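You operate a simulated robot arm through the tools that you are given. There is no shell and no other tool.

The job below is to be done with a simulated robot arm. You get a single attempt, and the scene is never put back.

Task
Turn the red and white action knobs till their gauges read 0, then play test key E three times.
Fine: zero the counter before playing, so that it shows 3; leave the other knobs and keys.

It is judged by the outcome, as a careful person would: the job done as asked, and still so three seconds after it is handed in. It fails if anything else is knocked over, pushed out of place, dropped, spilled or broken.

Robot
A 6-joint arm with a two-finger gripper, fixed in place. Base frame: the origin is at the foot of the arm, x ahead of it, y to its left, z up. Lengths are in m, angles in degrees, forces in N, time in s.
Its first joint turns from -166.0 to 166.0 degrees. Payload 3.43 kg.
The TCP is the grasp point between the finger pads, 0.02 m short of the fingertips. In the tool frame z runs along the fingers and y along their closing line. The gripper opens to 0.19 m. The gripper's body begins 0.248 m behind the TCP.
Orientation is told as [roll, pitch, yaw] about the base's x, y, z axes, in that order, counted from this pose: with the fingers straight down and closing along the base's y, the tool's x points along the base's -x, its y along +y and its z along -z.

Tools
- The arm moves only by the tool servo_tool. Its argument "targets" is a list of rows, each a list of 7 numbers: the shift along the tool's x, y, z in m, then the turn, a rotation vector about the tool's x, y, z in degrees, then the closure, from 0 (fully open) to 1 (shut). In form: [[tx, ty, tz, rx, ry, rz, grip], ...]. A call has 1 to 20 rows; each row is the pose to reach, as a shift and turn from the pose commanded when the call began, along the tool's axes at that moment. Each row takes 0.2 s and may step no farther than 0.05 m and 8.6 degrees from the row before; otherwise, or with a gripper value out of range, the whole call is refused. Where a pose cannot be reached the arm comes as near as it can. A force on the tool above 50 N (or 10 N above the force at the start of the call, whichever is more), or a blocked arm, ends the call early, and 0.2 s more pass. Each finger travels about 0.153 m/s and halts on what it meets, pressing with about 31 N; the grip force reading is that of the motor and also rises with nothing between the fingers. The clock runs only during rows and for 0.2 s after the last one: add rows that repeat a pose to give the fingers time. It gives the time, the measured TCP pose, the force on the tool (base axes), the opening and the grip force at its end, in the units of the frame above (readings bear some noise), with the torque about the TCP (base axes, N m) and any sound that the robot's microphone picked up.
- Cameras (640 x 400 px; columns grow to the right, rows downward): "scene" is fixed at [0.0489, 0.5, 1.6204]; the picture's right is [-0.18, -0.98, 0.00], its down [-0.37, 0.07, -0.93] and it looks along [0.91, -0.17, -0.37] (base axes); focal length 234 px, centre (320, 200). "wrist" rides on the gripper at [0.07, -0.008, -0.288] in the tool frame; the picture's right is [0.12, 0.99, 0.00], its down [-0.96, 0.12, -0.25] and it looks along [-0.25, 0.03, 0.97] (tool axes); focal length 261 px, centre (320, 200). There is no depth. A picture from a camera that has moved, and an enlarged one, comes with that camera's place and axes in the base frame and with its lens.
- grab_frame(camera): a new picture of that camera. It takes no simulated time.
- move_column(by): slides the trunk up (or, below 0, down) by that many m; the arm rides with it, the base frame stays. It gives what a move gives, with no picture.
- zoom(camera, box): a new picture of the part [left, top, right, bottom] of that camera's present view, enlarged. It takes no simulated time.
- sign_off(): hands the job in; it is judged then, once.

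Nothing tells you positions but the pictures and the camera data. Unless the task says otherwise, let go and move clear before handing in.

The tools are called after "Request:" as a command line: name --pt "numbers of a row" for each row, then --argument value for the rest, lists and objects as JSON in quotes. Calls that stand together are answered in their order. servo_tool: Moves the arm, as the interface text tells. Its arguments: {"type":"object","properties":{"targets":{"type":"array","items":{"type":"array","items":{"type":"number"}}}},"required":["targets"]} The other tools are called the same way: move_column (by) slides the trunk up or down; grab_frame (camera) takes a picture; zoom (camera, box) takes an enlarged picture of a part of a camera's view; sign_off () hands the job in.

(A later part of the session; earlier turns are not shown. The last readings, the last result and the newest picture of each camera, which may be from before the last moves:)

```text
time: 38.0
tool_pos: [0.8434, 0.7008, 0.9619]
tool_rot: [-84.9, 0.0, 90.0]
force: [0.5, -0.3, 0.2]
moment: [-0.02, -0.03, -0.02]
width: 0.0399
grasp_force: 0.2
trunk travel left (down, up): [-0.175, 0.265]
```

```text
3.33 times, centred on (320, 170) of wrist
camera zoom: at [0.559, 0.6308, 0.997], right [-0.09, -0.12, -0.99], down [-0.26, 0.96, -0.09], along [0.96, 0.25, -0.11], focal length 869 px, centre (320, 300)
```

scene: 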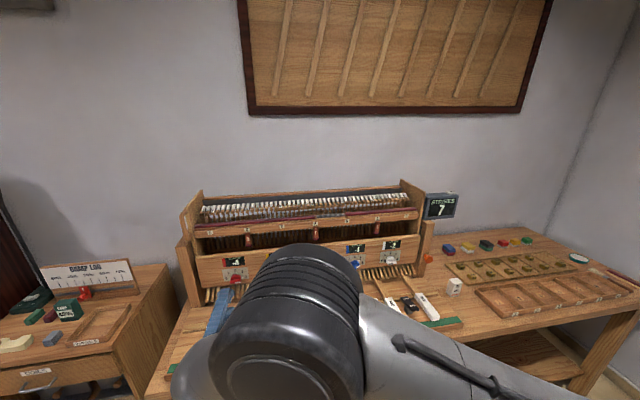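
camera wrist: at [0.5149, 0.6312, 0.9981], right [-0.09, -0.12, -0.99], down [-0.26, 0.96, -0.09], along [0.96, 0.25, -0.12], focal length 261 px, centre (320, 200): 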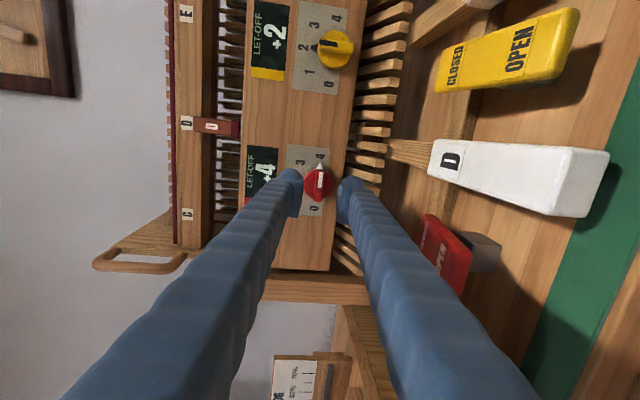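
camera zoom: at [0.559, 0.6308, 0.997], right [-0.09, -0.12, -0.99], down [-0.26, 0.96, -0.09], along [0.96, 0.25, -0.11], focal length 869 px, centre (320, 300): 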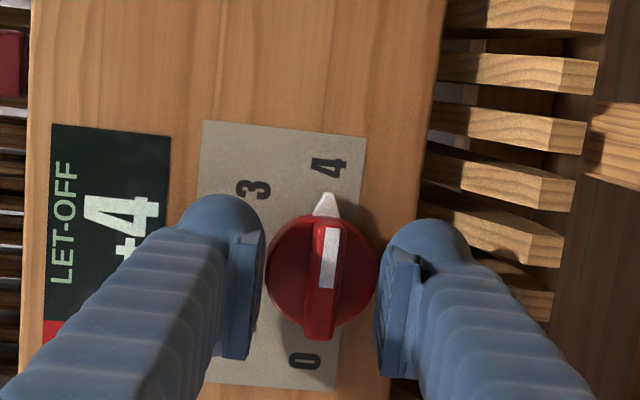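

No contact yet, and the bar is well between the pads. I'll advance 2 mm more and close on the bar.

Request:
servo_tool --pt "0 -0.0002 0.002 0 0 0 0.79" --pt "0 -0.0002 0.002 0 0 0 0.9" --pt "0 -0.0002 0.002 0 0 0 1" --pt "0 -0.0002 0.002 0 0 0 1" --pt "0 -0.0002 0.002 0 0 0 1"

Request:
zoom --camera "wrist" --box '[240, 90, 400, 230]'

Request:
zoom --camera "scene" --box '[180, 240, 280, 310]'

```text
time: 39.2
tool_pos: [0.844, 0.7007, 0.9608]
tool_rot: [-84.9, 0.2, 90.0]
force: [-18.9, -2.0, -10.9]
moment: [0.02, -0.04, 0.21]
width: 0.0103
grasp_force: 43.5
trunk travel left (down, up): [-0.175, 0.265]
```

```text
2.86 times, centred on (320, 160) of wrist
camera zoom: at [0.5597, 0.6311, 0.9961], right [-0.09, -0.12, -0.99], down [-0.26, 0.96, -0.09], along [0.96, 0.25, -0.12], focal length 745 px, centre (320, 314)
```

zoom: 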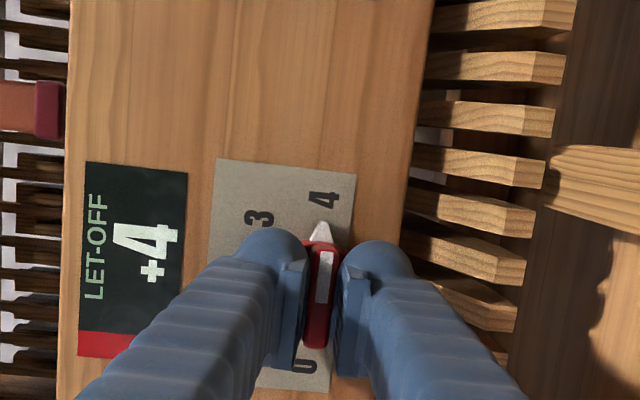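

```text
5.71 times, centred on (230, 275) of scene
camera zoom: at [0.0489, 0.5, 1.6204], right [-0.18, -0.98, 0.0], down [-0.37, 0.07, -0.93], along [0.91, -0.17, -0.37], focal length 1338 px, centre (834, -229)
```

zoom: 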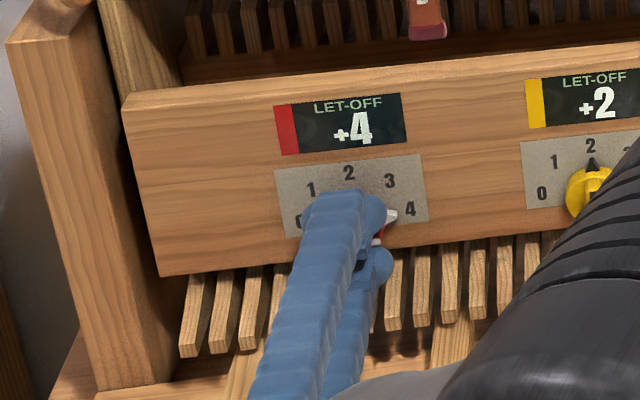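

The bar is gripped (10 mm) with a modest push on the knob. I'll ease back 1.5 mm and turn counter-clockwise in steps, watching the gauge.

Request:
servo_tool --pt "0 0 -0.0015 0 0 0 1" --pt "0 0 -0.0015 0 0 -7.5 1" --pt "0 0 -0.0015 0 0 -15 1" --pt "0 0 -0.0015 0 0 -22.5 1" --pt "0 0 -0.0015 0 0 -30 1"

Request:
zoom --camera "scene" --box '[180, 240, 280, 310]'

Request:
zoom --camera "wrist" --box '[220, 70, 420, 230]'

```text
time: 40.4
tool_pos: [0.8437, 0.7004, 0.9615]
tool_rot: [-84.1, 30.2, 93.1]
force: [-19.7, -5.6, -20.2]
moment: [0.02, -0.74, -0.83]
width: 0.0102
grasp_force: 43.6
trunk travel left (down, up): [-0.175, 0.265]
```

```text
5.71 times, centred on (230, 275) of scene
camera zoom: at [0.0489, 0.5, 1.6204], right [-0.18, -0.98, 0.0], down [-0.37, 0.07, -0.93], along [0.91, -0.17, -0.37], focal length 1338 px, centre (834, -229)
```

zoom: 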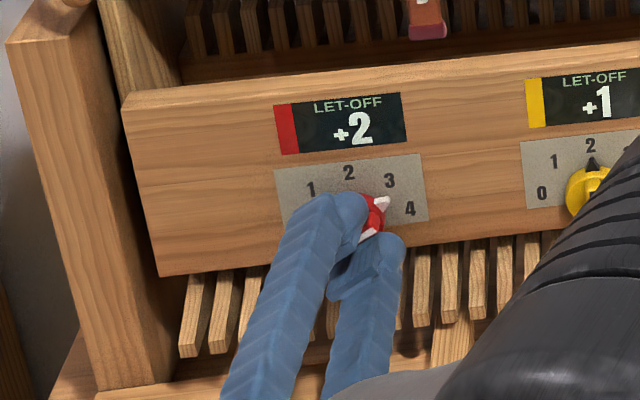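

```text
2.50 times, centred on (320, 150) of wrist
camera zoom: at [0.5626, 0.6447, 1.0301], right [-0.07, -0.6, -0.8], down [-0.3, 0.77, -0.56], along [0.95, 0.2, -0.24], focal length 652 px, centre (320, 325)
```

zoom: 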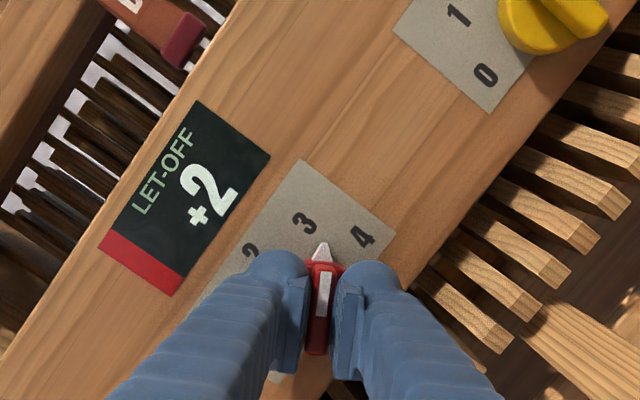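

Turning red from 4 to about 3 dropped its gauge by 2, to +2, and also changed yellow's gauge by 1, so neighbouring gauges are coupled. Red's zero should then be at pointer 2, straight up. I'll keep turning to about -90° total.

Request:
servo_tool --pt "0 0 0 0 0 -7.5 1" --pt "0 0 0 0 0 -15 1" --pt "0 0 0 0 0 -22.5 1" --pt "0 0 0 0 0 -30 1"

Request:
zoom --camera "scene" --box '[180, 240, 280, 310]'

Request:
grab_frame --camera "wrist"

```text
time: 41.4
tool_pos: [0.8442, 0.7007, 0.9612]
tool_rot: [-79.6, 59.8, 98.8]
force: [-24.9, -13.3, -23.9]
moment: [0.05, -0.72, -0.32]
width: 0.0098
grasp_force: 43.9
trunk travel left (down, up): [-0.175, 0.265]
```

```text
5.71 times, centred on (230, 275) of scene
camera zoom: at [0.0489, 0.5, 1.6204], right [-0.18, -0.98, 0.0], down [-0.37, 0.07, -0.93], along [0.91, -0.17, -0.37], focal length 1338 px, centre (834, -229)
```

zoom: 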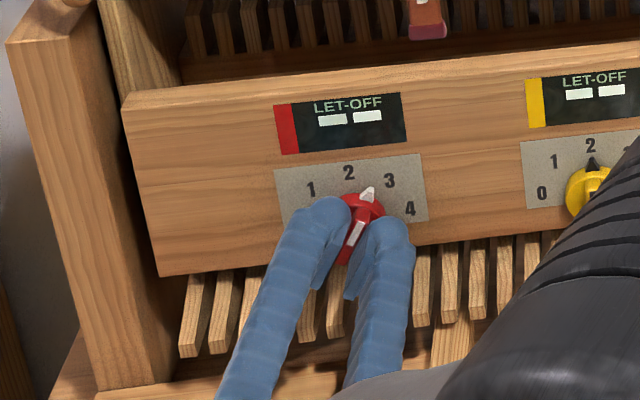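

```text
taken
camera wrist: at [0.5648, 0.6732, 1.0525], right [-0.04, -0.92, -0.39], down [-0.33, 0.38, -0.87], along [0.94, 0.1, -0.31], focal length 261 px, centre (320, 200)
```

wrist: 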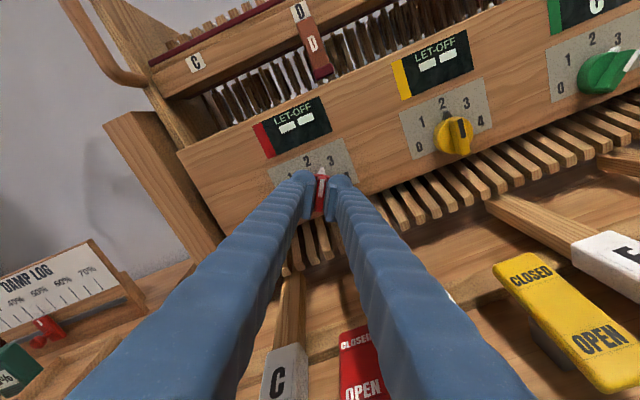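

The gauges blank between detents. I'll ease off slightly and turn the last 30° so the pointer reaches 2.

Request:
servo_tool --pt "-0.0013 0.0008 -0.0015 0 0 0 1" --pt "-0.0013 0.0008 -0.0015 0 0 -7.5 1" --pt "-0.0013 0.0008 -0.0015 0 0 -15 1" --pt "-0.0013 0.0008 -0.0015 0 0 -22.5 1" --pt "-0.0013 0.0008 -0.0015 0 0 -30 1"

Request:
zoom --camera "scene" --box '[180, 240, 280, 310]'

Request:
grab_frame --camera "wrist"

```text
time: 42.6
tool_pos: [0.844, 0.7009, 0.9602]
tool_rot: [1.2, 84.9, -178.9]
force: [-3.3, -13.8, -13.9]
moment: [-0.01, -0.08, -0.12]
width: 0.0097
grasp_force: 43.3
trunk travel left (down, up): [-0.175, 0.265]
```

```text
5.71 times, centred on (230, 275) of scene
camera zoom: at [0.0489, 0.5, 1.6204], right [-0.18, -0.98, 0.0], down [-0.37, 0.07, -0.93], along [0.91, -0.17, -0.37], focal length 1338 px, centre (834, -229)
```

zoom: 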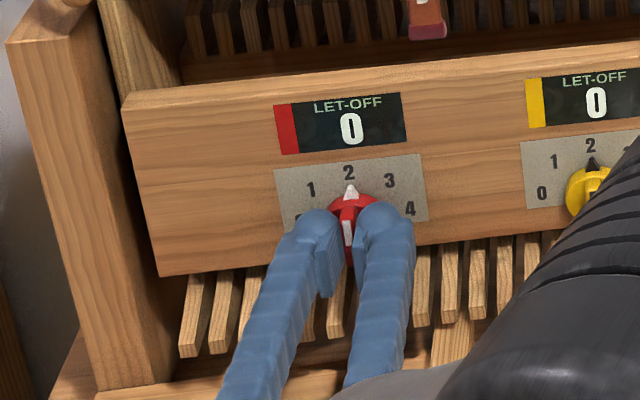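

```text
taken
camera wrist: at [0.5652, 0.7091, 1.0573], right [0.01, -0.99, 0.12], down [-0.33, -0.12, -0.94], along [0.94, -0.03, -0.33], focal length 261 px, centre (320, 200)
```

wrist: 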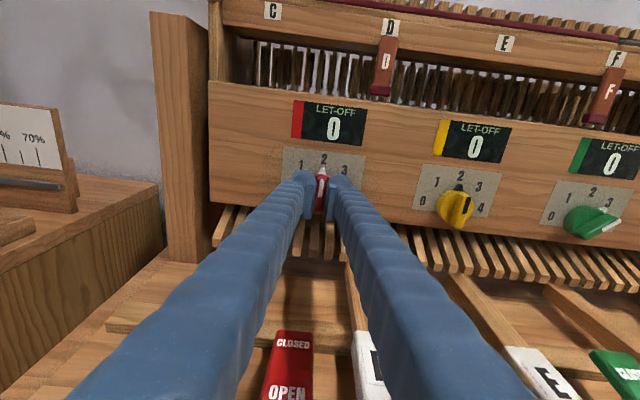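

Red now reads 0 with its pointer at 2 (yellow's gauge moved to 0 by the coupling; its knob is untouched). I'll release and back straight out.

Request:
servo_tool --pt "0 0 0 0 0 0 0.9" --pt "0 0 0 0 0 0 0.79" --pt "0 0 0 0 0 0 0.79"

Request:
servo_tool --pt "0 0 -0.015 0 0 0 0.79" --pt "0 0 -0.04 0 0 0 0.79" --pt "0 0 -0.08 0 0 0 0.79" --pt "0 0 -0.12 0 0 0 0.79"

Request:
grab_frame --camera "wrist"

```text
time: 43.4
tool_pos: [0.843, 0.6995, 0.9628]
tool_rot: [-0.2, 85.1, 179.8]
force: [-0.2, -0.7, -0.7]
moment: [0.03, -0.01, -0.03]
width: 0.0401
grasp_force: 0.1
trunk travel left (down, up): [-0.175, 0.265]
```

```text
time: 44.4
tool_pos: [0.7236, 0.7012, 0.9718]
tool_rot: [-0.1, 85.0, 179.9]
force: [0.2, 0.4, -0.9]
moment: [0.03, 0.0, 0.04]
width: 0.0397
grasp_force: 0.1
trunk travel left (down, up): [-0.175, 0.265]
```

```text
taken
camera wrist: at [0.4432, 0.7092, 1.0681], right [0.01, -0.99, 0.12], down [-0.33, -0.12, -0.94], along [0.94, -0.03, -0.33], focal length 261 px, centre (320, 200)
```

wrist: 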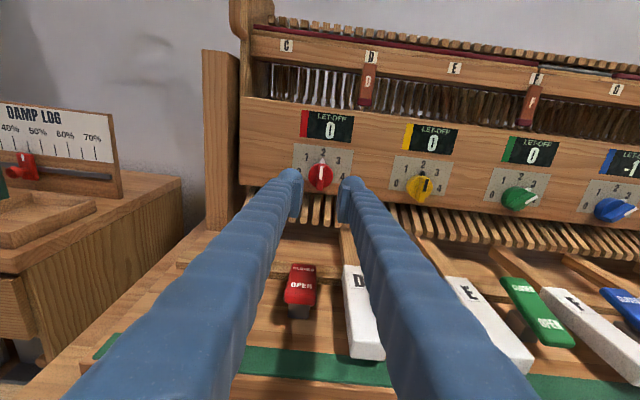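

Red reads 0 with its pointer at 2. Next I'll travel right toward the white knob at x≈0.80, just above knob height, in short bursts to catch any reach limits early.

Request:
servo_tool --pt "0.0091 0.0375 0.018 0 0 0 0.79" --pt "0.0182 0.075 0.036 0 0 0 0.79" --pt "0.0273 0.1125 0.0541 0 0 0 0.79" --pt "0.0364 0.15 0.0721 0 0 0 0.79"

Request:
servo_tool --pt "0 0.04 0 0 0 0 0.79" --pt "0 0.08 0 0 0 0 0.79" --pt "0 0.12 0 0 0 0 0.79" --pt "0 0.16 0 0 0 0 0.79"

```text
time: 45.4
tool_pos: [0.7989, 0.5514, 1.0008]
tool_rot: [0.6, 84.9, -179.3]
force: [-0.3, 0.7, -0.3]
moment: [-0.02, -0.03, -0.05]
width: 0.04
grasp_force: 0.2
trunk travel left (down, up): [-0.175, 0.265]
```

```text
time: 46.4
tool_pos: [0.7993, 0.3915, 1.0004]
tool_rot: [-0.3, 84.9, 179.7]
force: [0.6, -0.3, -0.1]
moment: [0.02, -0.02, -0.07]
width: 0.04
grasp_force: 0.2
trunk travel left (down, up): [-0.175, 0.265]
```

Request:
servo_tool --pt "0 0.04 0 0 0 0 0.79" --pt "0 0.08 0 0 0 0 0.79" --pt "0 0.12 0 0 0 0 0.79"

Request:
servo_tool --pt "0 0.04 0 0 0 0 0.79" --pt "0 0.08 0 0 0 0 0.79"

```text
time: 47.2
tool_pos: [0.7989, 0.2704, 1.0019]
tool_rot: [0.1, 84.8, -179.8]
force: [-0.3, -0.3, 0.2]
moment: [-0.01, 0.0, 0.01]
width: 0.04
grasp_force: 0.1
trunk travel left (down, up): [-0.175, 0.265]
```

```text
time: 47.8
tool_pos: [0.7993, 0.1903, 1.002]
tool_rot: [-0.1, 84.9, 179.9]
force: [-0.2, 0.8, 0.6]
moment: [-0.02, -0.01, -0.12]
width: 0.0401
grasp_force: 0.0
trunk travel left (down, up): [-0.175, 0.265]
```

Request:
servo_tool --pt "0 0.04 0 0 0 0 0.79" --pt "0 0.08 0 0 0 0 0.79"

Request:
servo_tool --pt "0 0.04 0 0 0 0 0.79" --pt "0 0.08 0 0 0 0 0.79"

Request:
grab_frame --camera "wrist"

Request:
grab_frame --camera "scene"

```text
time: 48.4
tool_pos: [0.7975, 0.1109, 1.0011]
tool_rot: [0.1, 84.9, -179.9]
force: [-0.7, 1.4, -0.7]
moment: [-0.03, -0.01, -0.19]
width: 0.0398
grasp_force: 0.0
trunk travel left (down, up): [-0.175, 0.265]
```

```text
time: 49.0
tool_pos: [0.7956, 0.0622, 0.9961]
tool_rot: [2.9, 85.2, -179.3]
force: [0.4, 0.8, 0.2]
moment: [-0.04, -0.02, -0.17]
width: 0.0395
grasp_force: 0.0
out of reach, approached as far as the arm can: row 1, 2
trunk travel left (down, up): [-0.175, 0.265]
```

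```text
taken
camera wrist: at [0.5171, 0.0829, 1.0921], right [-0.03, -0.99, 0.12], down [-0.33, -0.11, -0.94], along [0.94, -0.07, -0.32], focal length 261 px, centre (320, 200)
```

wrist: 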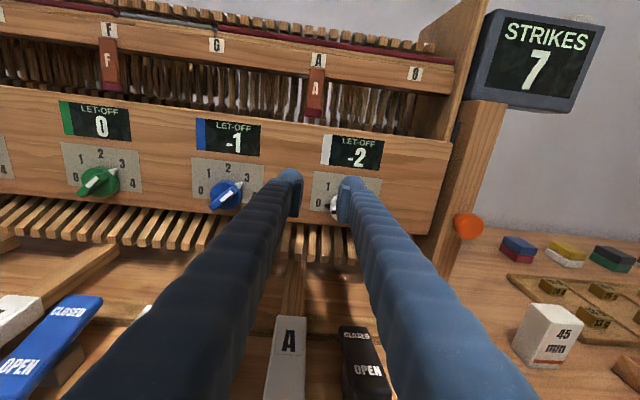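

```text
taken
```

scene: 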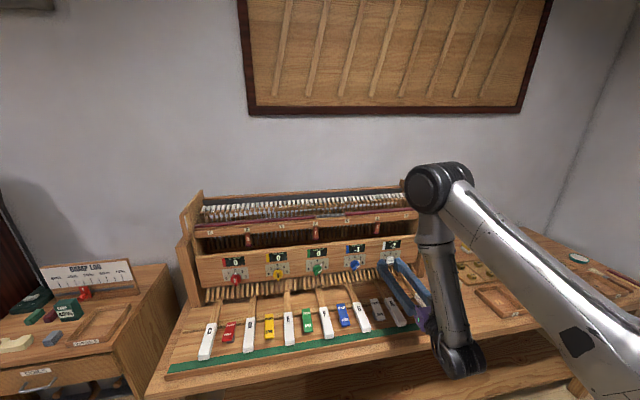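

The scene shows the arm folded tightly near y=0.06, hitting its fold limit. I'll raise the trunk to open the elbow, then bring the hand back down to knob height.

Request:
move_column --by 0.2

Request:
servo_tool --pt "-0.04 0 0.0 0 0 0 0.79" --pt "-0.08 0 0.0 0 0 0 0.79"

```text
time: 51.1
tool_pos: [0.796, 0.062, 1.1979]
tool_rot: [2.4, 85.2, -180.0]
force: [0.5, 0.8, 0.0]
moment: [0.02, -0.04, 0.04]
width: 0.0398
grasp_force: 0.0
trunk travel left (down, up): [-0.375, 0.065]
```

```text
time: 51.7
tool_pos: [0.7999, 0.0665, 1.1197]
tool_rot: [2.4, 84.8, 179.9]
force: [1.6, 0.1, 0.8]
moment: [0.02, -0.02, -0.01]
width: 0.0398
grasp_force: 0.1
out of reach, approached as far as the arm can: row 2
trunk travel left (down, up): [-0.375, 0.065]
```

I'll keep lowering; each step down should open the elbow further.

Request:
servo_tool --pt "-0.04 0 0.003 0 0 0 0.79" --pt "-0.08 0 0.007 0 0 0 0.79"

```text
time: 52.3
tool_pos: [0.8137, 0.0721, 1.0425]
tool_rot: [2.4, 84.8, 179.7]
force: [1.3, 0.0, 0.3]
moment: [-0.01, -0.02, -0.05]
width: 0.0399
grasp_force: 0.0
out of reach, approached as far as the arm can: row 1, 2
trunk travel left (down, up): [-0.375, 0.065]
```

The wrist pitch is what's limiting here, so a lower trunk and more downward tilt suit this spot better. I'll move up with the nose tilted down, then lower the trunk.

Request:
servo_tool --pt "0.0342 -0.0061 -0.0057 0.45 -3 0 0.79" --pt "0.0684 -0.0122 -0.0114 0.9 -6 0 0.79" --pt "0.1027 -0.0183 -0.0171 1.35 -8 0 0.79" --pt "0.1369 -0.0244 -0.0228 1.8 -10 0 0.79" --pt "0.1711 -0.0305 -0.0285 2.25 -10 0 0.79" --pt "0.2054 -0.0366 -0.0342 2.7 -10 0 0.79"

```text
time: 53.7
tool_pos: [0.8076, 0.1124, 1.25]
tool_rot: [-0.7, 75.3, 179.4]
force: [-0.7, 0.2, 0.5]
moment: [0.02, -0.03, 0.01]
width: 0.0401
grasp_force: 0.0
out of reach, approached as far as the arm can: row 5, 6
trunk travel left (down, up): [-0.375, 0.065]
```

I'll lower the trunk by 0.2 m to (0.81, 0.11, 1.05), still clear of the panel and keys.

Request:
move_column --by -0.2

Request:
servo_tool --pt "-0.02 0.012 0.002 0 0 0 0.79" --pt "-0.045 0.03 0.004 0 0 0 0.79" --pt "-0.07 0.05 0.006 0 0 0 0.79"

```text
time: 55.9
tool_pos: [0.8107, 0.1124, 1.0488]
tool_rot: [-0.7, 75.3, 179.3]
force: [0.1, -0.6, 0.6]
moment: [-0.02, 0.0, -0.05]
width: 0.04
grasp_force: 0.0
trunk travel left (down, up): [-0.175, 0.265]
```

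```text
time: 56.7
tool_pos: [0.7983, 0.0849, 0.9746]
tool_rot: [0.9, 75.3, 179.1]
force: [0.5, 0.3, 0.4]
moment: [0.0, 0.0, 0.05]
width: 0.0401
grasp_force: 0.0
out of reach, approached as far as the arm can: row 1, 2, 3
trunk travel left (down, up): [-0.175, 0.265]
```

The blocked direction is only sideways at this distance. I'll step forward slightly to x≈0.815 first, then slide right to the white knob.

Request:
servo_tool --pt "0.0002 0 0.0171 0 0 0 0.79" --pt "0.0003 0.025 0.0171 0 0 0 0.79" --pt "0.0003 0.05 0.0171 0 0 0 0.79"

Request:
grab_frame --camera "wrist"

```text
time: 57.5
tool_pos: [0.808, 0.0709, 0.97]
tool_rot: [2.1, 75.6, 179.3]
force: [0.2, 0.1, 0.3]
moment: [0.03, 0.02, 0.02]
width: 0.0398
grasp_force: 0.2
out of reach, approached as far as the arm can: row 1, 2, 3
trunk travel left (down, up): [-0.175, 0.265]
```

```text
taken
camera wrist: at [0.548, 0.0932, 1.1124], right [-0.02, -0.99, 0.12], down [-0.49, -0.1, -0.87], along [0.87, -0.08, -0.48], focal length 261 px, centre (320, 200)
```

wrist: 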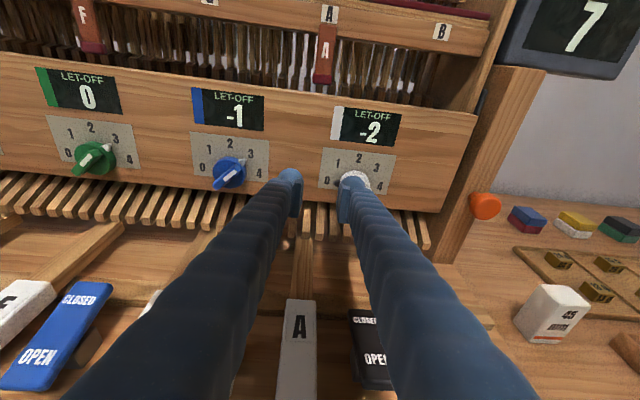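

The blocked direction looks like the base joint's turning limit when the hand is near straight ahead. Angling the tool about 15° to the right should let the wrist stay left and still reach the white knob, so I'll try that.

Request:
servo_tool --pt "0.0002 0.0136 0.0013 -3.9 0 1.0 0.79" --pt "0.0003 0.0273 0.0026 -7.8 0 2.0 0.79" --pt "0.0005 0.0409 0.0039 -11.6 0 3.0 0.79"

Request:
grab_frame --camera "wrist"

```text
time: 58.3
tool_pos: [0.8088, 0.03, 0.9719]
tool_rot: [2.1, 75.6, 167.2]
force: [0.5, -0.2, 0.1]
moment: [-0.01, 0.0, -0.04]
width: 0.0401
grasp_force: 0.0
trunk travel left (down, up): [-0.175, 0.265]
```

```text
taken
camera wrist: at [0.5595, 0.107, 1.1119], right [-0.22, -0.97, 0.12], down [-0.49, 0.0, -0.87], along [0.84, -0.26, -0.48], focal length 261 px, centre (320, 200)
```

wrist: 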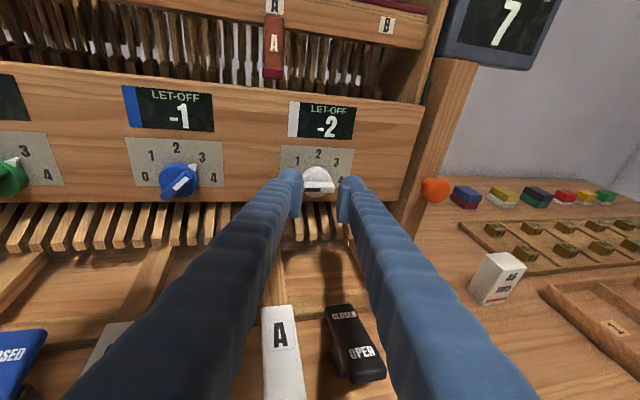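

That pose is reachable with the tool angled 15° right. Now I'll roll the tool +90° here, in short bursts, so the fingers close vertically on the white bar.

Request:
servo_tool --pt "0 0 0 0 0 8.2 0.79" --pt "0 0 0 0 0 16.4 0.79" --pt "0 0 0 0 0 24.6 0.79"

Request:
servo_tool --pt "0 0 0 0 0 8.2 0.79" --pt "0 0 0 0 0 16.4 0.79" --pt "0 0 0 0 0 24.6 0.79"

Request:
servo_tool --pt "0 0 0 0 0 8.2 0.79" --pt "0 0 0 0 0 16.4 0.79" --pt "0 0 0 0 0 24.6 0.79"

Request:
servo_tool --pt "0 0 0 0 0 8.2 0.79" --pt "0 0 0 0 0 16.2 0.79"

Request:
grab_frame --camera "wrist"

```text
time: 59.1
tool_pos: [0.8073, 0.0318, 0.9713]
tool_rot: [-58.0, 62.2, 104.1]
force: [0.2, 0.2, 0.2]
moment: [0.0, 0.03, 0.0]
width: 0.0397
grasp_force: 0.1
trunk travel left (down, up): [-0.175, 0.265]
```

```text
time: 59.9
tool_pos: [0.8079, 0.0315, 0.9719]
tool_rot: [-71.3, 39.7, 87.4]
force: [-0.3, -0.6, 0.6]
moment: [0.0, -0.01, 0.02]
width: 0.0396
grasp_force: 0.0
trunk travel left (down, up): [-0.175, 0.265]
```

```text
time: 60.7
tool_pos: [0.8082, 0.0312, 0.9699]
tool_rot: [-75.0, 16.0, 79.3]
force: [-0.3, -0.2, 0.3]
moment: [-0.01, 0.0, -0.02]
width: 0.0401
grasp_force: 0.0
trunk travel left (down, up): [-0.175, 0.265]
```

```text
time: 61.3
tool_pos: [0.8082, 0.0313, 0.9725]
tool_rot: [-75.6, 0.4, 75.1]
force: [0.3, 0.1, -0.5]
moment: [0.02, 0.02, 0.02]
width: 0.0398
grasp_force: 0.0
trunk travel left (down, up): [-0.175, 0.265]
```

```text
taken
camera wrist: at [0.5244, 0.0344, 1.0526], right [-0.27, -0.06, -0.96], down [-0.01, 1.0, -0.06], along [0.96, 0.0, -0.27], focal length 261 px, centre (320, 200)
```

wrist: 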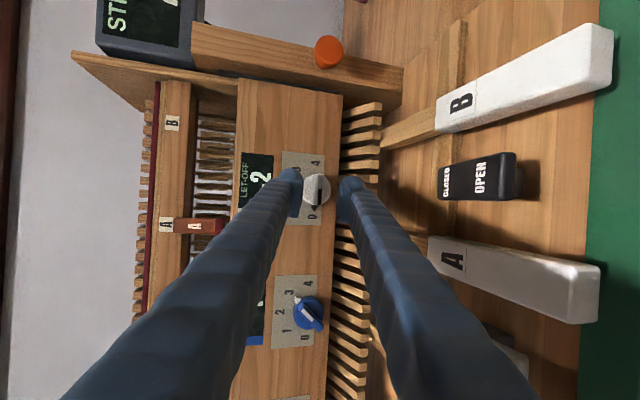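

Request:
zoom --camera "wrist" --box '[265, 140, 365, 230]'

Request:
zoom --camera "scene" --box '[350, 225, 430, 285]'

```text
4.44 times, centred on (315, 185) of wrist
camera zoom: at [0.5244, 0.0344, 1.0526], right [-0.27, -0.06, -0.96], down [-0.01, 1.0, -0.06], along [0.96, 0.0, -0.27], focal length 1158 px, centre (342, 267)
```

zoom: 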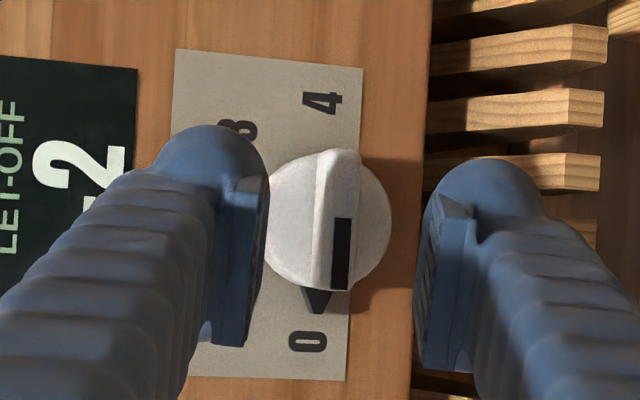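

```text
6.67 times, centred on (390, 255) of scene
camera zoom: at [0.0489, 0.5, 1.6204], right [-0.18, -0.98, 0.0], down [-0.37, 0.07, -0.93], along [0.91, -0.17, -0.37], focal length 1562 px, centre (-147, -167)
```

zoom: 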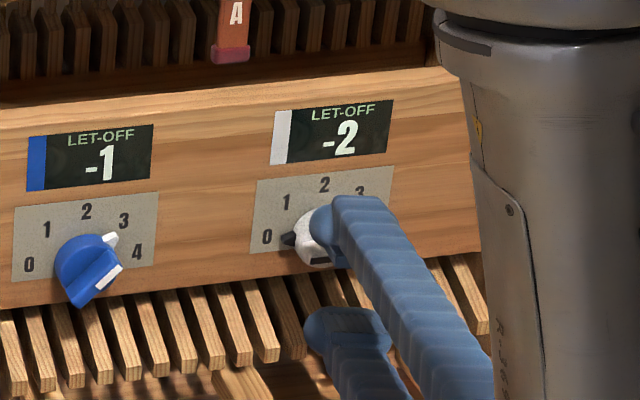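

White's axis is at about y 0.021, z 0.961. I'll level the pitch to 8° and creep to a pre-grasp position with the bar between the pads.

Request:
servo_tool --pt "-0.001 0.0012 0.0095 3.2 0 0 0.79" --pt "-0.0021 0.0024 0.0191 6.4 0 0 0.79"

Request:
zoom --camera "wrist" --box '[255, 110, 375, 220]'

Request:
zoom --camera "scene" --box '[350, 225, 430, 285]'

```text
time: 61.9
tool_pos: [0.8272, 0.028, 0.9643]
tool_rot: [-82.1, 0.6, 75.3]
force: [0.5, -0.1, -0.1]
moment: [-0.01, 0.04, 0.0]
width: 0.04
grasp_force: 0.0
trunk travel left (down, up): [-0.175, 0.265]
```

```text
3.64 times, centred on (315, 165) of wrist
camera zoom: at [0.5361, 0.0335, 1.0139], right [-0.17, -0.09, -0.98], down [-0.01, 1.0, -0.09], along [0.99, -0.01, -0.17], focal length 948 px, centre (338, 327)
```

zoom: 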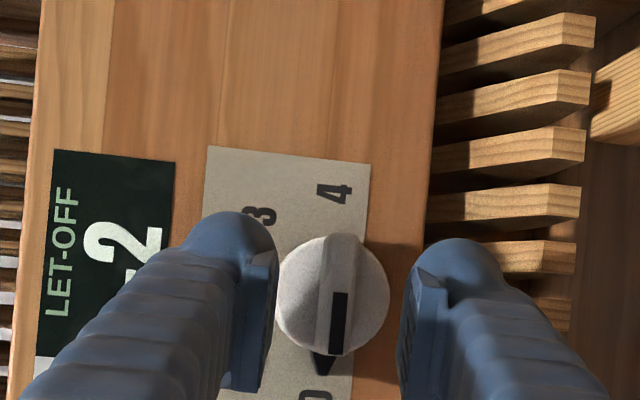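

```text
6.67 times, centred on (390, 255) of scene
camera zoom: at [0.0489, 0.5, 1.6204], right [-0.18, -0.98, 0.0], down [-0.37, 0.07, -0.93], along [0.91, -0.17, -0.37], focal length 1562 px, centre (-147, -167)
```

zoom: 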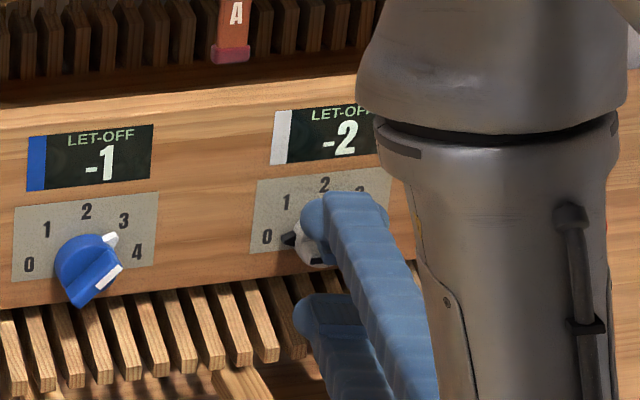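

The bar is centred between the pads. I'll advance the last 12 mm in two steps and check for contact.

Request:
servo_tool --pt "0.0003 -0.0002 0.006 0 0 0 0.79" --pt "0.0005 -0.0003 0.0119 0 0 0 0.79"

Request:
zoom --camera "wrist" --box '[255, 110, 375, 220]'

```text
time: 62.5
tool_pos: [0.8368, 0.0255, 0.964]
tool_rot: [-82.0, 0.5, 75.3]
force: [0.5, 0.1, 0.3]
moment: [0.02, -0.03, 0.01]
width: 0.0396
grasp_force: 0.1
trunk travel left (down, up): [-0.175, 0.265]
```

```text
3.64 times, centred on (315, 165) of wrist
camera zoom: at [0.5471, 0.0301, 1.0126], right [-0.17, -0.09, -0.98], down [-0.01, 1.0, -0.09], along [0.99, -0.01, -0.17], focal length 948 px, centre (338, 327)
```

zoom: 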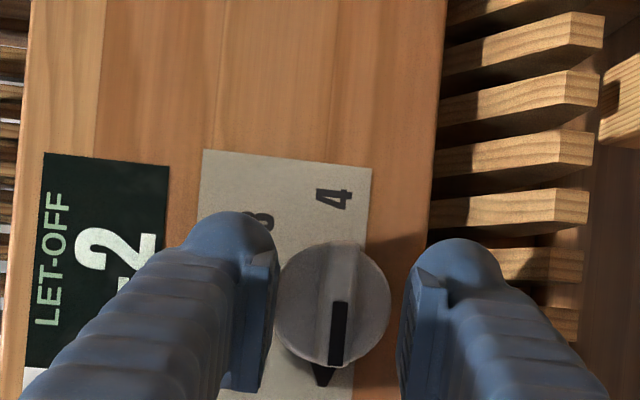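

Request:
servo_tool --pt "0 0 0.0025 0 0 0 0.79" --pt "0 0 0.0025 0 0 0 0.9" --pt "0 0 0.0025 0 0 0 1" --pt "0 0 0.0025 0 0 0 1" --pt "0 0 0.0025 0 0 0 1"

Request:
zoom --camera "wrist" --box '[240, 100, 390, 230]'

```text
time: 63.7
tool_pos: [0.8409, 0.0255, 0.9634]
tool_rot: [-82.0, 0.5, 75.3]
force: [-2.1, 2.4, -2.6]
moment: [0.0, -0.13, -0.1]
width: 0.0102
grasp_force: 43.6
trunk travel left (down, up): [-0.175, 0.265]
```

```text
3.08 times, centred on (315, 165) of wrist
camera zoom: at [0.5494, 0.0296, 1.0123], right [-0.17, -0.09, -0.98], down [-0.01, 1.0, -0.09], along [0.99, -0.01, -0.17], focal length 802 px, centre (335, 308)
```

zoom: 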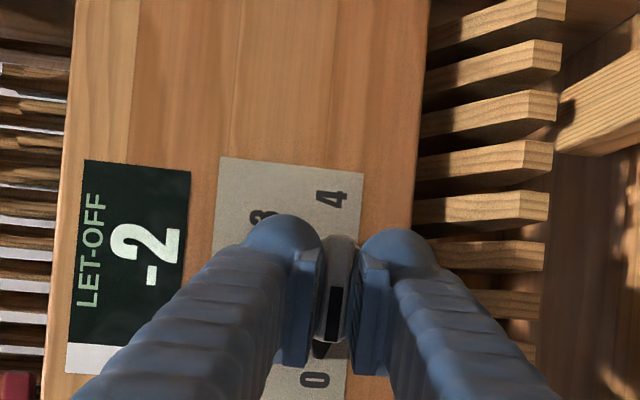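

The white bar is held with little side force. I'll turn it clockwise 45° toward 1.

Request:
servo_tool --pt "0 0 0 0 0 7.5 1" --pt "0 0 0 0 0 15 1" --pt "0 0 0 0 0 22.5 1" --pt "0 0 0 0 0 30 1" --pt "0 0 0 0 0 37.5 1" --pt "0 0 0 0 0 45 1"

Request:
zoom --camera "wrist" --box '[200, 60, 440, 260]'

Request:
zoom --camera "scene" --box '[340, 225, 430, 285]'

```text
time: 65.1
tool_pos: [0.8404, 0.0242, 0.9629]
tool_rot: [-78.9, -44.2, 67.4]
force: [7.6, -0.9, 4.8]
moment: [-0.03, 0.2, -0.11]
width: 0.0101
grasp_force: 43.7
trunk travel left (down, up): [-0.175, 0.265]
```

```text
2.00 times, centred on (320, 160) of wrist
camera zoom: at [0.5461, 0.0447, 0.9605], right [0.05, 0.62, -0.78], down [0.04, 0.78, 0.62], along [1.0, -0.06, 0.02], focal length 521 px, centre (320, 280)
```

zoom: 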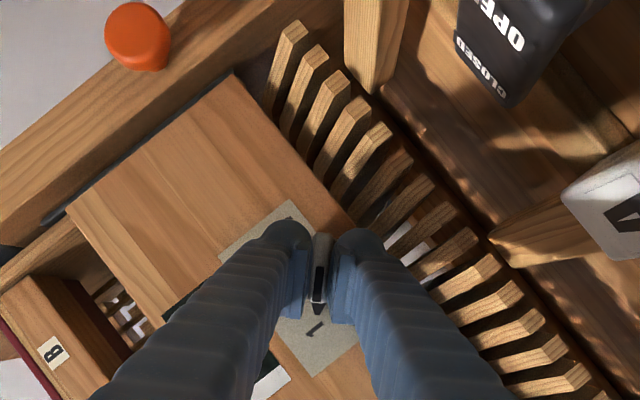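

```text
6.67 times, centred on (385, 255) of scene
camera zoom: at [0.0489, 0.5, 1.6204], right [-0.18, -0.98, 0.0], down [-0.37, 0.07, -0.93], along [0.91, -0.17, -0.37], focal length 1562 px, centre (-113, -167)
```

zoom: 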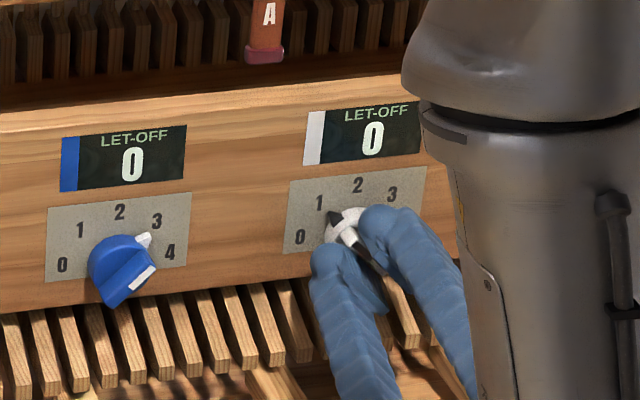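

White now reads 0 and blue's gauge followed to 0 through the coupling. I'll release and back out along the tool axis.

Request:
servo_tool --pt "0 0 0 0 0 0 0.9" --pt "0 0 0 0 0 0 0.79" --pt "0 0 0 0 0 0 0.79"

Request:
servo_tool --pt "0 0 -0.012 0 0 0 0.79" --pt "0 0 -0.03 0 0 0 0.79"

Request:
zoom --camera "scene" --box '[200, 225, 440, 300]'

```text
time: 65.9
tool_pos: [0.8405, 0.0247, 0.9631]
tool_rot: [-78.9, -44.0, 67.5]
force: [0.7, 0.0, -0.8]
moment: [-0.01, -0.02, 0.01]
width: 0.04
grasp_force: 0.2
trunk travel left (down, up): [-0.175, 0.265]
```

```text
time: 66.5
tool_pos: [0.811, 0.0318, 0.967]
tool_rot: [-78.9, -43.9, 67.4]
force: [0.3, 0.3, -0.1]
moment: [-0.03, 0.01, 0.02]
width: 0.0398
grasp_force: 0.0
trunk travel left (down, up): [-0.175, 0.265]
```

```text
2.67 times, centred on (320, 262) of scene
camera zoom: at [0.0489, 0.5, 1.6204], right [-0.18, -0.98, 0.0], down [-0.37, 0.07, -0.93], along [0.91, -0.17, -0.37], focal length 625 px, centre (320, 33)
```

zoom: 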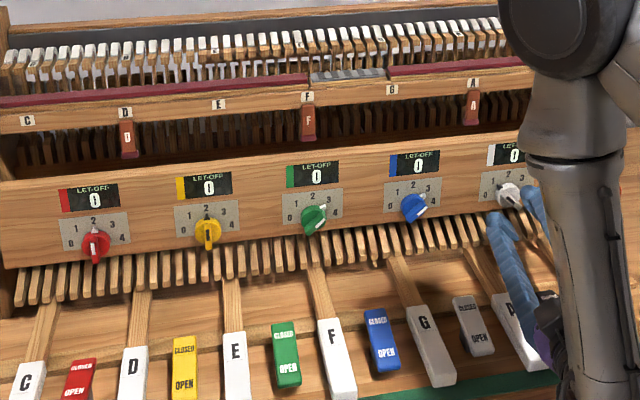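

All five gauges read 0 and only the red and white knobs were moved. Next is the counter's "0" button, so I'll lift away from the panel, tilting the tool down for travel.

Request:
servo_tool --pt "-0.0226 -0.0123 -0.0131 -4.07 2.41 -5.88 0.9" --pt "-0.0451 -0.0246 -0.0261 -8.13 4.82 -11.75 1" --pt "-0.0677 -0.0369 -0.0392 -12.2 7.23 -17.63 1" --pt "-0.0903 -0.0491 -0.0523 -16.26 9.65 -23.5 1" --pt "-0.1129 -0.0614 -0.0654 -20.33 12.06 -29.38 1" --pt "-0.1354 -0.0737 -0.0784 -24.39 14.47 -35.25 1" --pt "-0.158 -0.086 -0.0915 -28.46 16.88 -41.13 1"

Request:
grab_frame --camera "scene"

Request:
grab_frame --camera "wrist"

```text
time: 68.1
tool_pos: [0.7587, 0.1011, 1.1507]
tool_rot: [-49.9, -0.1, 70.0]
force: [0.1, -0.4, -0.8]
moment: [0.0, 0.02, 0.0]
width: 0.0002
grasp_force: 30.8
trunk travel left (down, up): [-0.175, 0.265]
```

```text
taken
```

scene: 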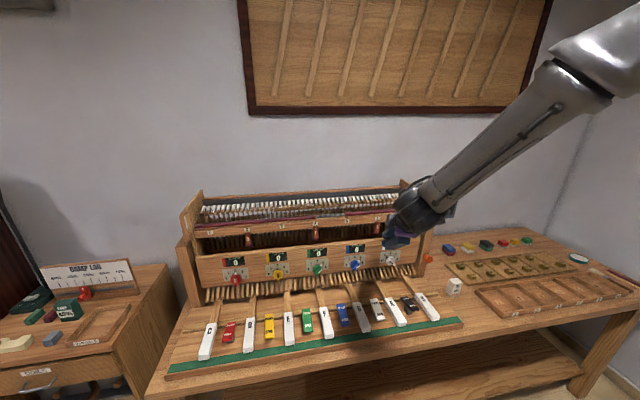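

```text
taken
camera wrist: at [0.5337, 0.1076, 1.3427], right [-0.64, 0.11, -0.76], down [0.08, 0.99, 0.07], along [0.76, -0.01, -0.64], focal length 261 px, centre (320, 200)
```

wrist: 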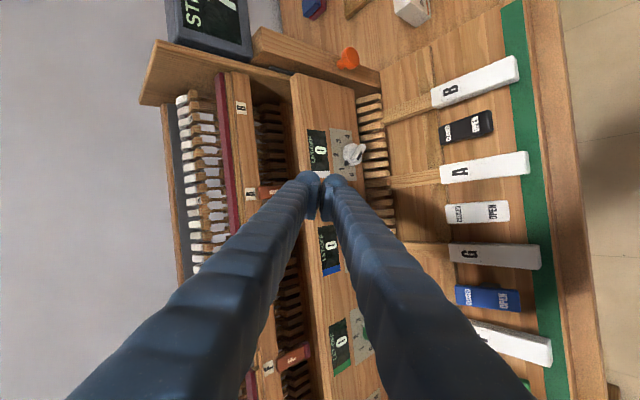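

The arm is clear of the panel. I'll swing everything 15° to the right about the base as a test of whether the base joint is free in that direction.

Request:
servo_tool --pt "0.0376 -0.0088 0.0105 0 2.3 1.93 1" --pt "0.0751 -0.0176 0.0209 0 4.6 3.86 1" --pt "0.1127 -0.0263 0.0314 0 6.9 5.79 1"

```text
time: 68.9
tool_pos: [0.7608, -0.0208, 1.1489]
tool_rot: [-50.1, 0.0, 61.0]
force: [-0.1, -0.4, -0.5]
moment: [-0.02, -0.01, 0.01]
width: 0.0
grasp_force: 30.5
trunk travel left (down, up): [-0.175, 0.265]
```

Request:
servo_tool --pt "0.0376 -0.0088 0.0105 0 2.3 1.93 1" --pt "0.0751 -0.0176 0.0209 0 4.6 3.86 1"

Request:
servo_tool --pt "0.0376 -0.0088 0.0105 0 2.3 1.93 1" --pt "0.0751 -0.0176 0.0209 0 4.6 3.86 1"

```text
time: 69.5
tool_pos: [0.746, -0.0987, 1.1499]
tool_rot: [-50.0, -0.1, 55.0]
force: [0.6, 0.0, 0.3]
moment: [0.05, -0.01, 0.02]
width: 0.0001
grasp_force: 31.3
trunk travel left (down, up): [-0.175, 0.265]
```

```text
time: 70.1
tool_pos: [0.7271, -0.1769, 1.1498]
tool_rot: [-50.0, 0.1, 49.0]
force: [-0.6, -0.5, 0.3]
moment: [0.02, 0.04, 0.02]
width: 0.0
grasp_force: 31.0
trunk travel left (down, up): [-0.175, 0.265]
```

The base turns freely; only the wrist has an awkward range. I'll rise to z≈1.40 with the tool steeper, to view the counter and its "0" button from above.

Request:
servo_tool --pt "-0.0029 -0.0378 -0.0198 -3.33 0 0 1" --pt "-0.0058 -0.0756 -0.0395 -6.67 0 0 1" --pt "-0.0087 -0.1135 -0.0593 -10 0 0 1" --pt "-0.0115 -0.1513 -0.079 -13.3 0 0 1" --pt "-0.0144 -0.1891 -0.0988 -16.7 0 0 1" --pt "-0.0173 -0.2269 -0.1185 -20 0 0 1"

Request:
grab_frame --camera "wrist"

Request:
grab_frame --camera "scene"

```text
time: 71.5
tool_pos: [0.7821, -0.1985, 1.3991]
tool_rot: [-29.9, 0.0, 49.1]
force: [1.0, -0.3, -1.2]
moment: [0.0, 0.03, -0.03]
width: 0.0001
grasp_force: 31.0
trunk travel left (down, up): [-0.175, 0.265]
```

```text
taken
camera wrist: at [0.6343, -0.1626, 1.6535], right [-0.73, 0.47, -0.49], down [0.46, 0.87, 0.16], along [0.51, -0.11, -0.85], focal length 261 px, centre (320, 200)
```

wrist: 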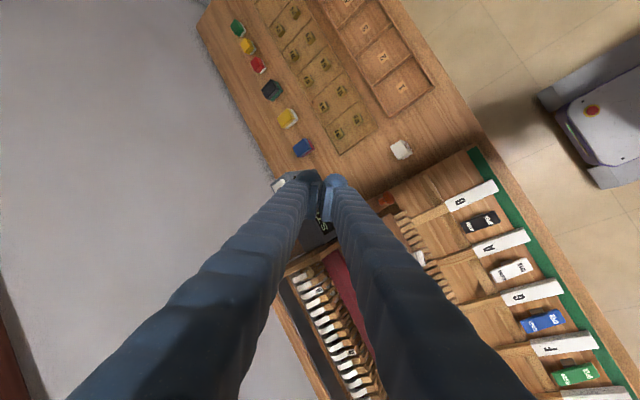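

```text
taken
```

scene: 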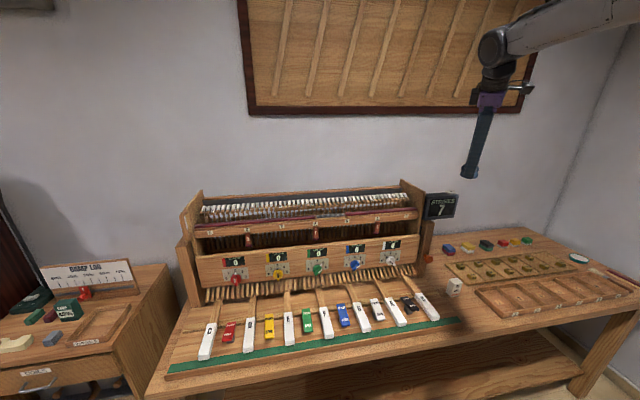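

The hand hovers up and left of the counter. I'll zoom in on the counter from both cameras.

Request:
zoom --camera "wrist" --box '[250, 150, 390, 270]'

Request:
zoom --camera "scene" --box '[410, 140, 510, 230]'

```text
3.33 times, centred on (320, 210) of wrist
camera zoom: at [0.6343, -0.1626, 1.6535], right [-0.73, 0.47, -0.49], down [0.46, 0.87, 0.16], along [0.51, -0.11, -0.85], focal length 869 px, centre (320, 167)
```

zoom: 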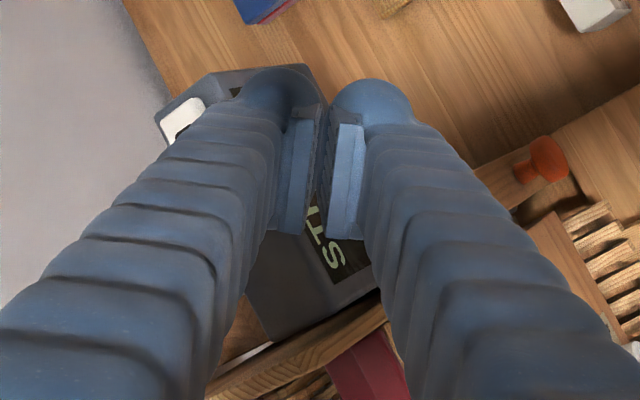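

```text
4.44 times, centred on (460, 185) of scene
camera zoom: at [0.0489, 0.5, 1.6204], right [-0.18, -0.98, 0.0], down [-0.37, 0.07, -0.93], along [0.91, -0.17, -0.37], focal length 1041 px, centre (-302, 267)
```

zoom: 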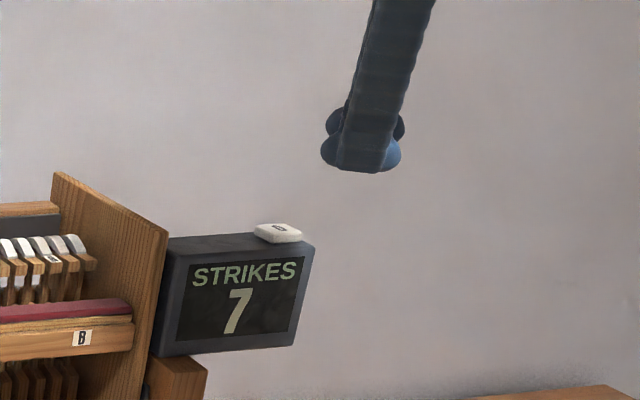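

The "0" button is a white pad on top of the counter at about (0.94, -0.272), top z≈1.254. I'll move to hover about 5 cm above it.

Request:
servo_tool --pt "-0.0096 -0.0228 0.0291 0 0 0 1" --pt "-0.0191 -0.0457 0.0581 0 0 0 1" --pt "-0.0287 -0.0685 0.0872 0 0 0 1" --pt "-0.0382 -0.0914 0.1162 0 0 0 1" --pt "-0.0478 -0.1142 0.1453 0 0 0 1"

Request:
zoom --camera "wrist" --box '[250, 130, 390, 250]'

Request:
zoom --camera "scene" --box '[410, 140, 510, 230]'

```text
time: 72.7
tool_pos: [0.9437, -0.2757, 1.3299]
tool_rot: [-29.9, 0.0, 49.0]
force: [0.0, -0.8, -0.6]
moment: [-0.03, 0.04, 0.0]
width: 0.0
grasp_force: 30.8
trunk travel left (down, up): [-0.175, 0.265]
```

```text
3.33 times, centred on (320, 190) of wrist
camera zoom: at [0.7957, -0.2389, 1.5838], right [-0.73, 0.47, -0.5], down [0.46, 0.87, 0.16], along [0.51, -0.12, -0.85], focal length 869 px, centre (320, 233)
```

zoom: 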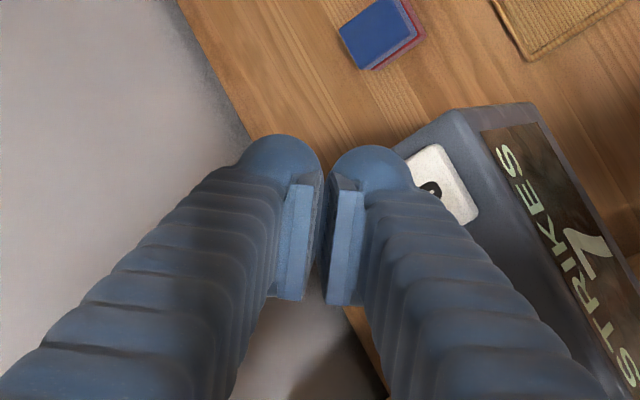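

```text
4.44 times, centred on (460, 185) of scene
camera zoom: at [0.0489, 0.5, 1.6204], right [-0.18, -0.98, 0.0], down [-0.37, 0.07, -0.93], along [0.91, -0.17, -0.37], focal length 1041 px, centre (-302, 267)
```

zoom: 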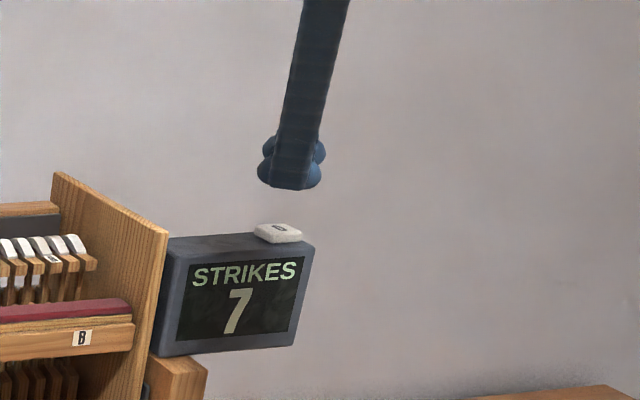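

The hover lines up over the button. I'll descend close to it, then press gently in small steps while watching the counter.

Request:
servo_tool --pt "0.0 0.0117 0.0204 0 0 0 1" --pt "0.0 0.0219 0.0381 0 0 0 1"

Request:
zoom --camera "scene" --box '[410, 160, 490, 230]'

```text
time: 73.3
tool_pos: [0.9421, -0.2753, 1.2878]
tool_rot: [-30.0, -0.1, 49.0]
force: [-0.6, -0.7, 0.2]
moment: [0.03, 0.04, 0.0]
width: 0.0001
grasp_force: 30.8
trunk travel left (down, up): [-0.175, 0.265]
```

```text
5.71 times, centred on (450, 195) of scene
camera zoom: at [0.0489, 0.5, 1.6204], right [-0.18, -0.98, 0.0], down [-0.37, 0.07, -0.93], along [0.91, -0.17, -0.37], focal length 1338 px, centre (-423, 229)
```

zoom: 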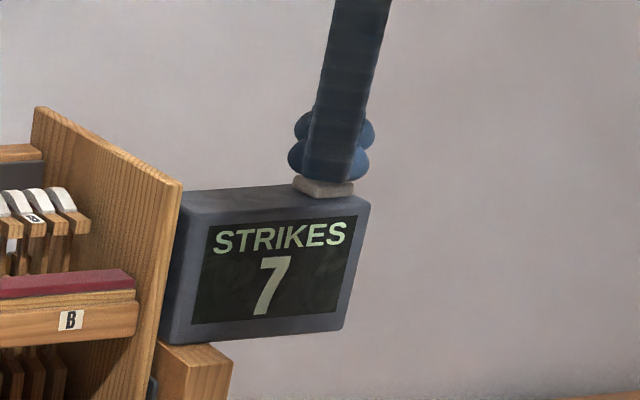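

Request:
servo_tool --pt "0.0 0.0015 0.0026 0 0 0 1" --pt "0.0 0.003 0.0052 0 0 0 1"

Request:
zoom --camera "scene" --box '[410, 160, 490, 230]'

```text
time: 73.9
tool_pos: [0.9411, -0.2763, 1.2816]
tool_rot: [-30.0, 0.0, 49.0]
force: [0.8, 0.3, 0.8]
moment: [0.01, -0.04, -0.01]
width: 0.0001
grasp_force: 30.6
trunk travel left (down, up): [-0.175, 0.265]
```

```text
5.71 times, centred on (450, 195) of scene
camera zoom: at [0.0489, 0.5, 1.6204], right [-0.18, -0.98, 0.0], down [-0.37, 0.07, -0.93], along [0.91, -0.17, -0.37], focal length 1338 px, centre (-423, 229)
```

zoom: 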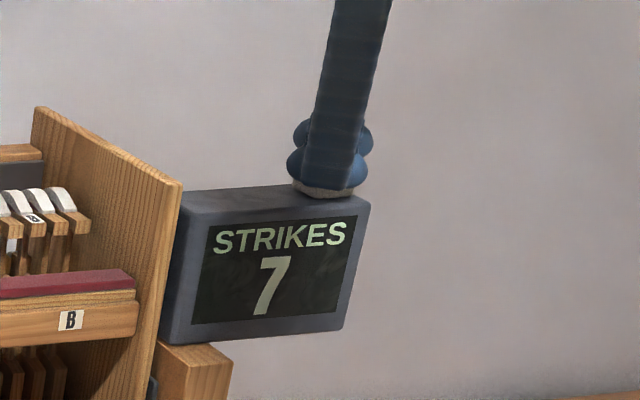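

Request:
servo_tool --pt "0.0 0.0015 0.0026 0 0 0 1" --pt "0.0 0.003 0.0052 0 0 0 1"

Request:
zoom --camera "scene" --box '[410, 160, 490, 230]'

```text
time: 74.5
tool_pos: [0.941, -0.2755, 1.275]
tool_rot: [-30.1, -0.1, 49.1]
force: [-1.6, 0.1, 8.2]
moment: [0.06, 0.07, 0.0]
width: 0.0001
grasp_force: 31.0
trunk travel left (down, up): [-0.175, 0.265]
heard: click
```

```text
5.71 times, centred on (450, 195) of scene
camera zoom: at [0.0489, 0.5, 1.6204], right [-0.18, -0.98, 0.0], down [-0.37, 0.07, -0.93], along [0.91, -0.17, -0.37], focal length 1338 px, centre (-423, 229)
```

zoom: 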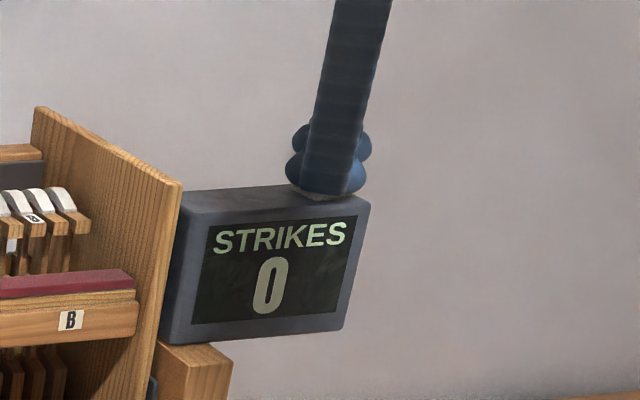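

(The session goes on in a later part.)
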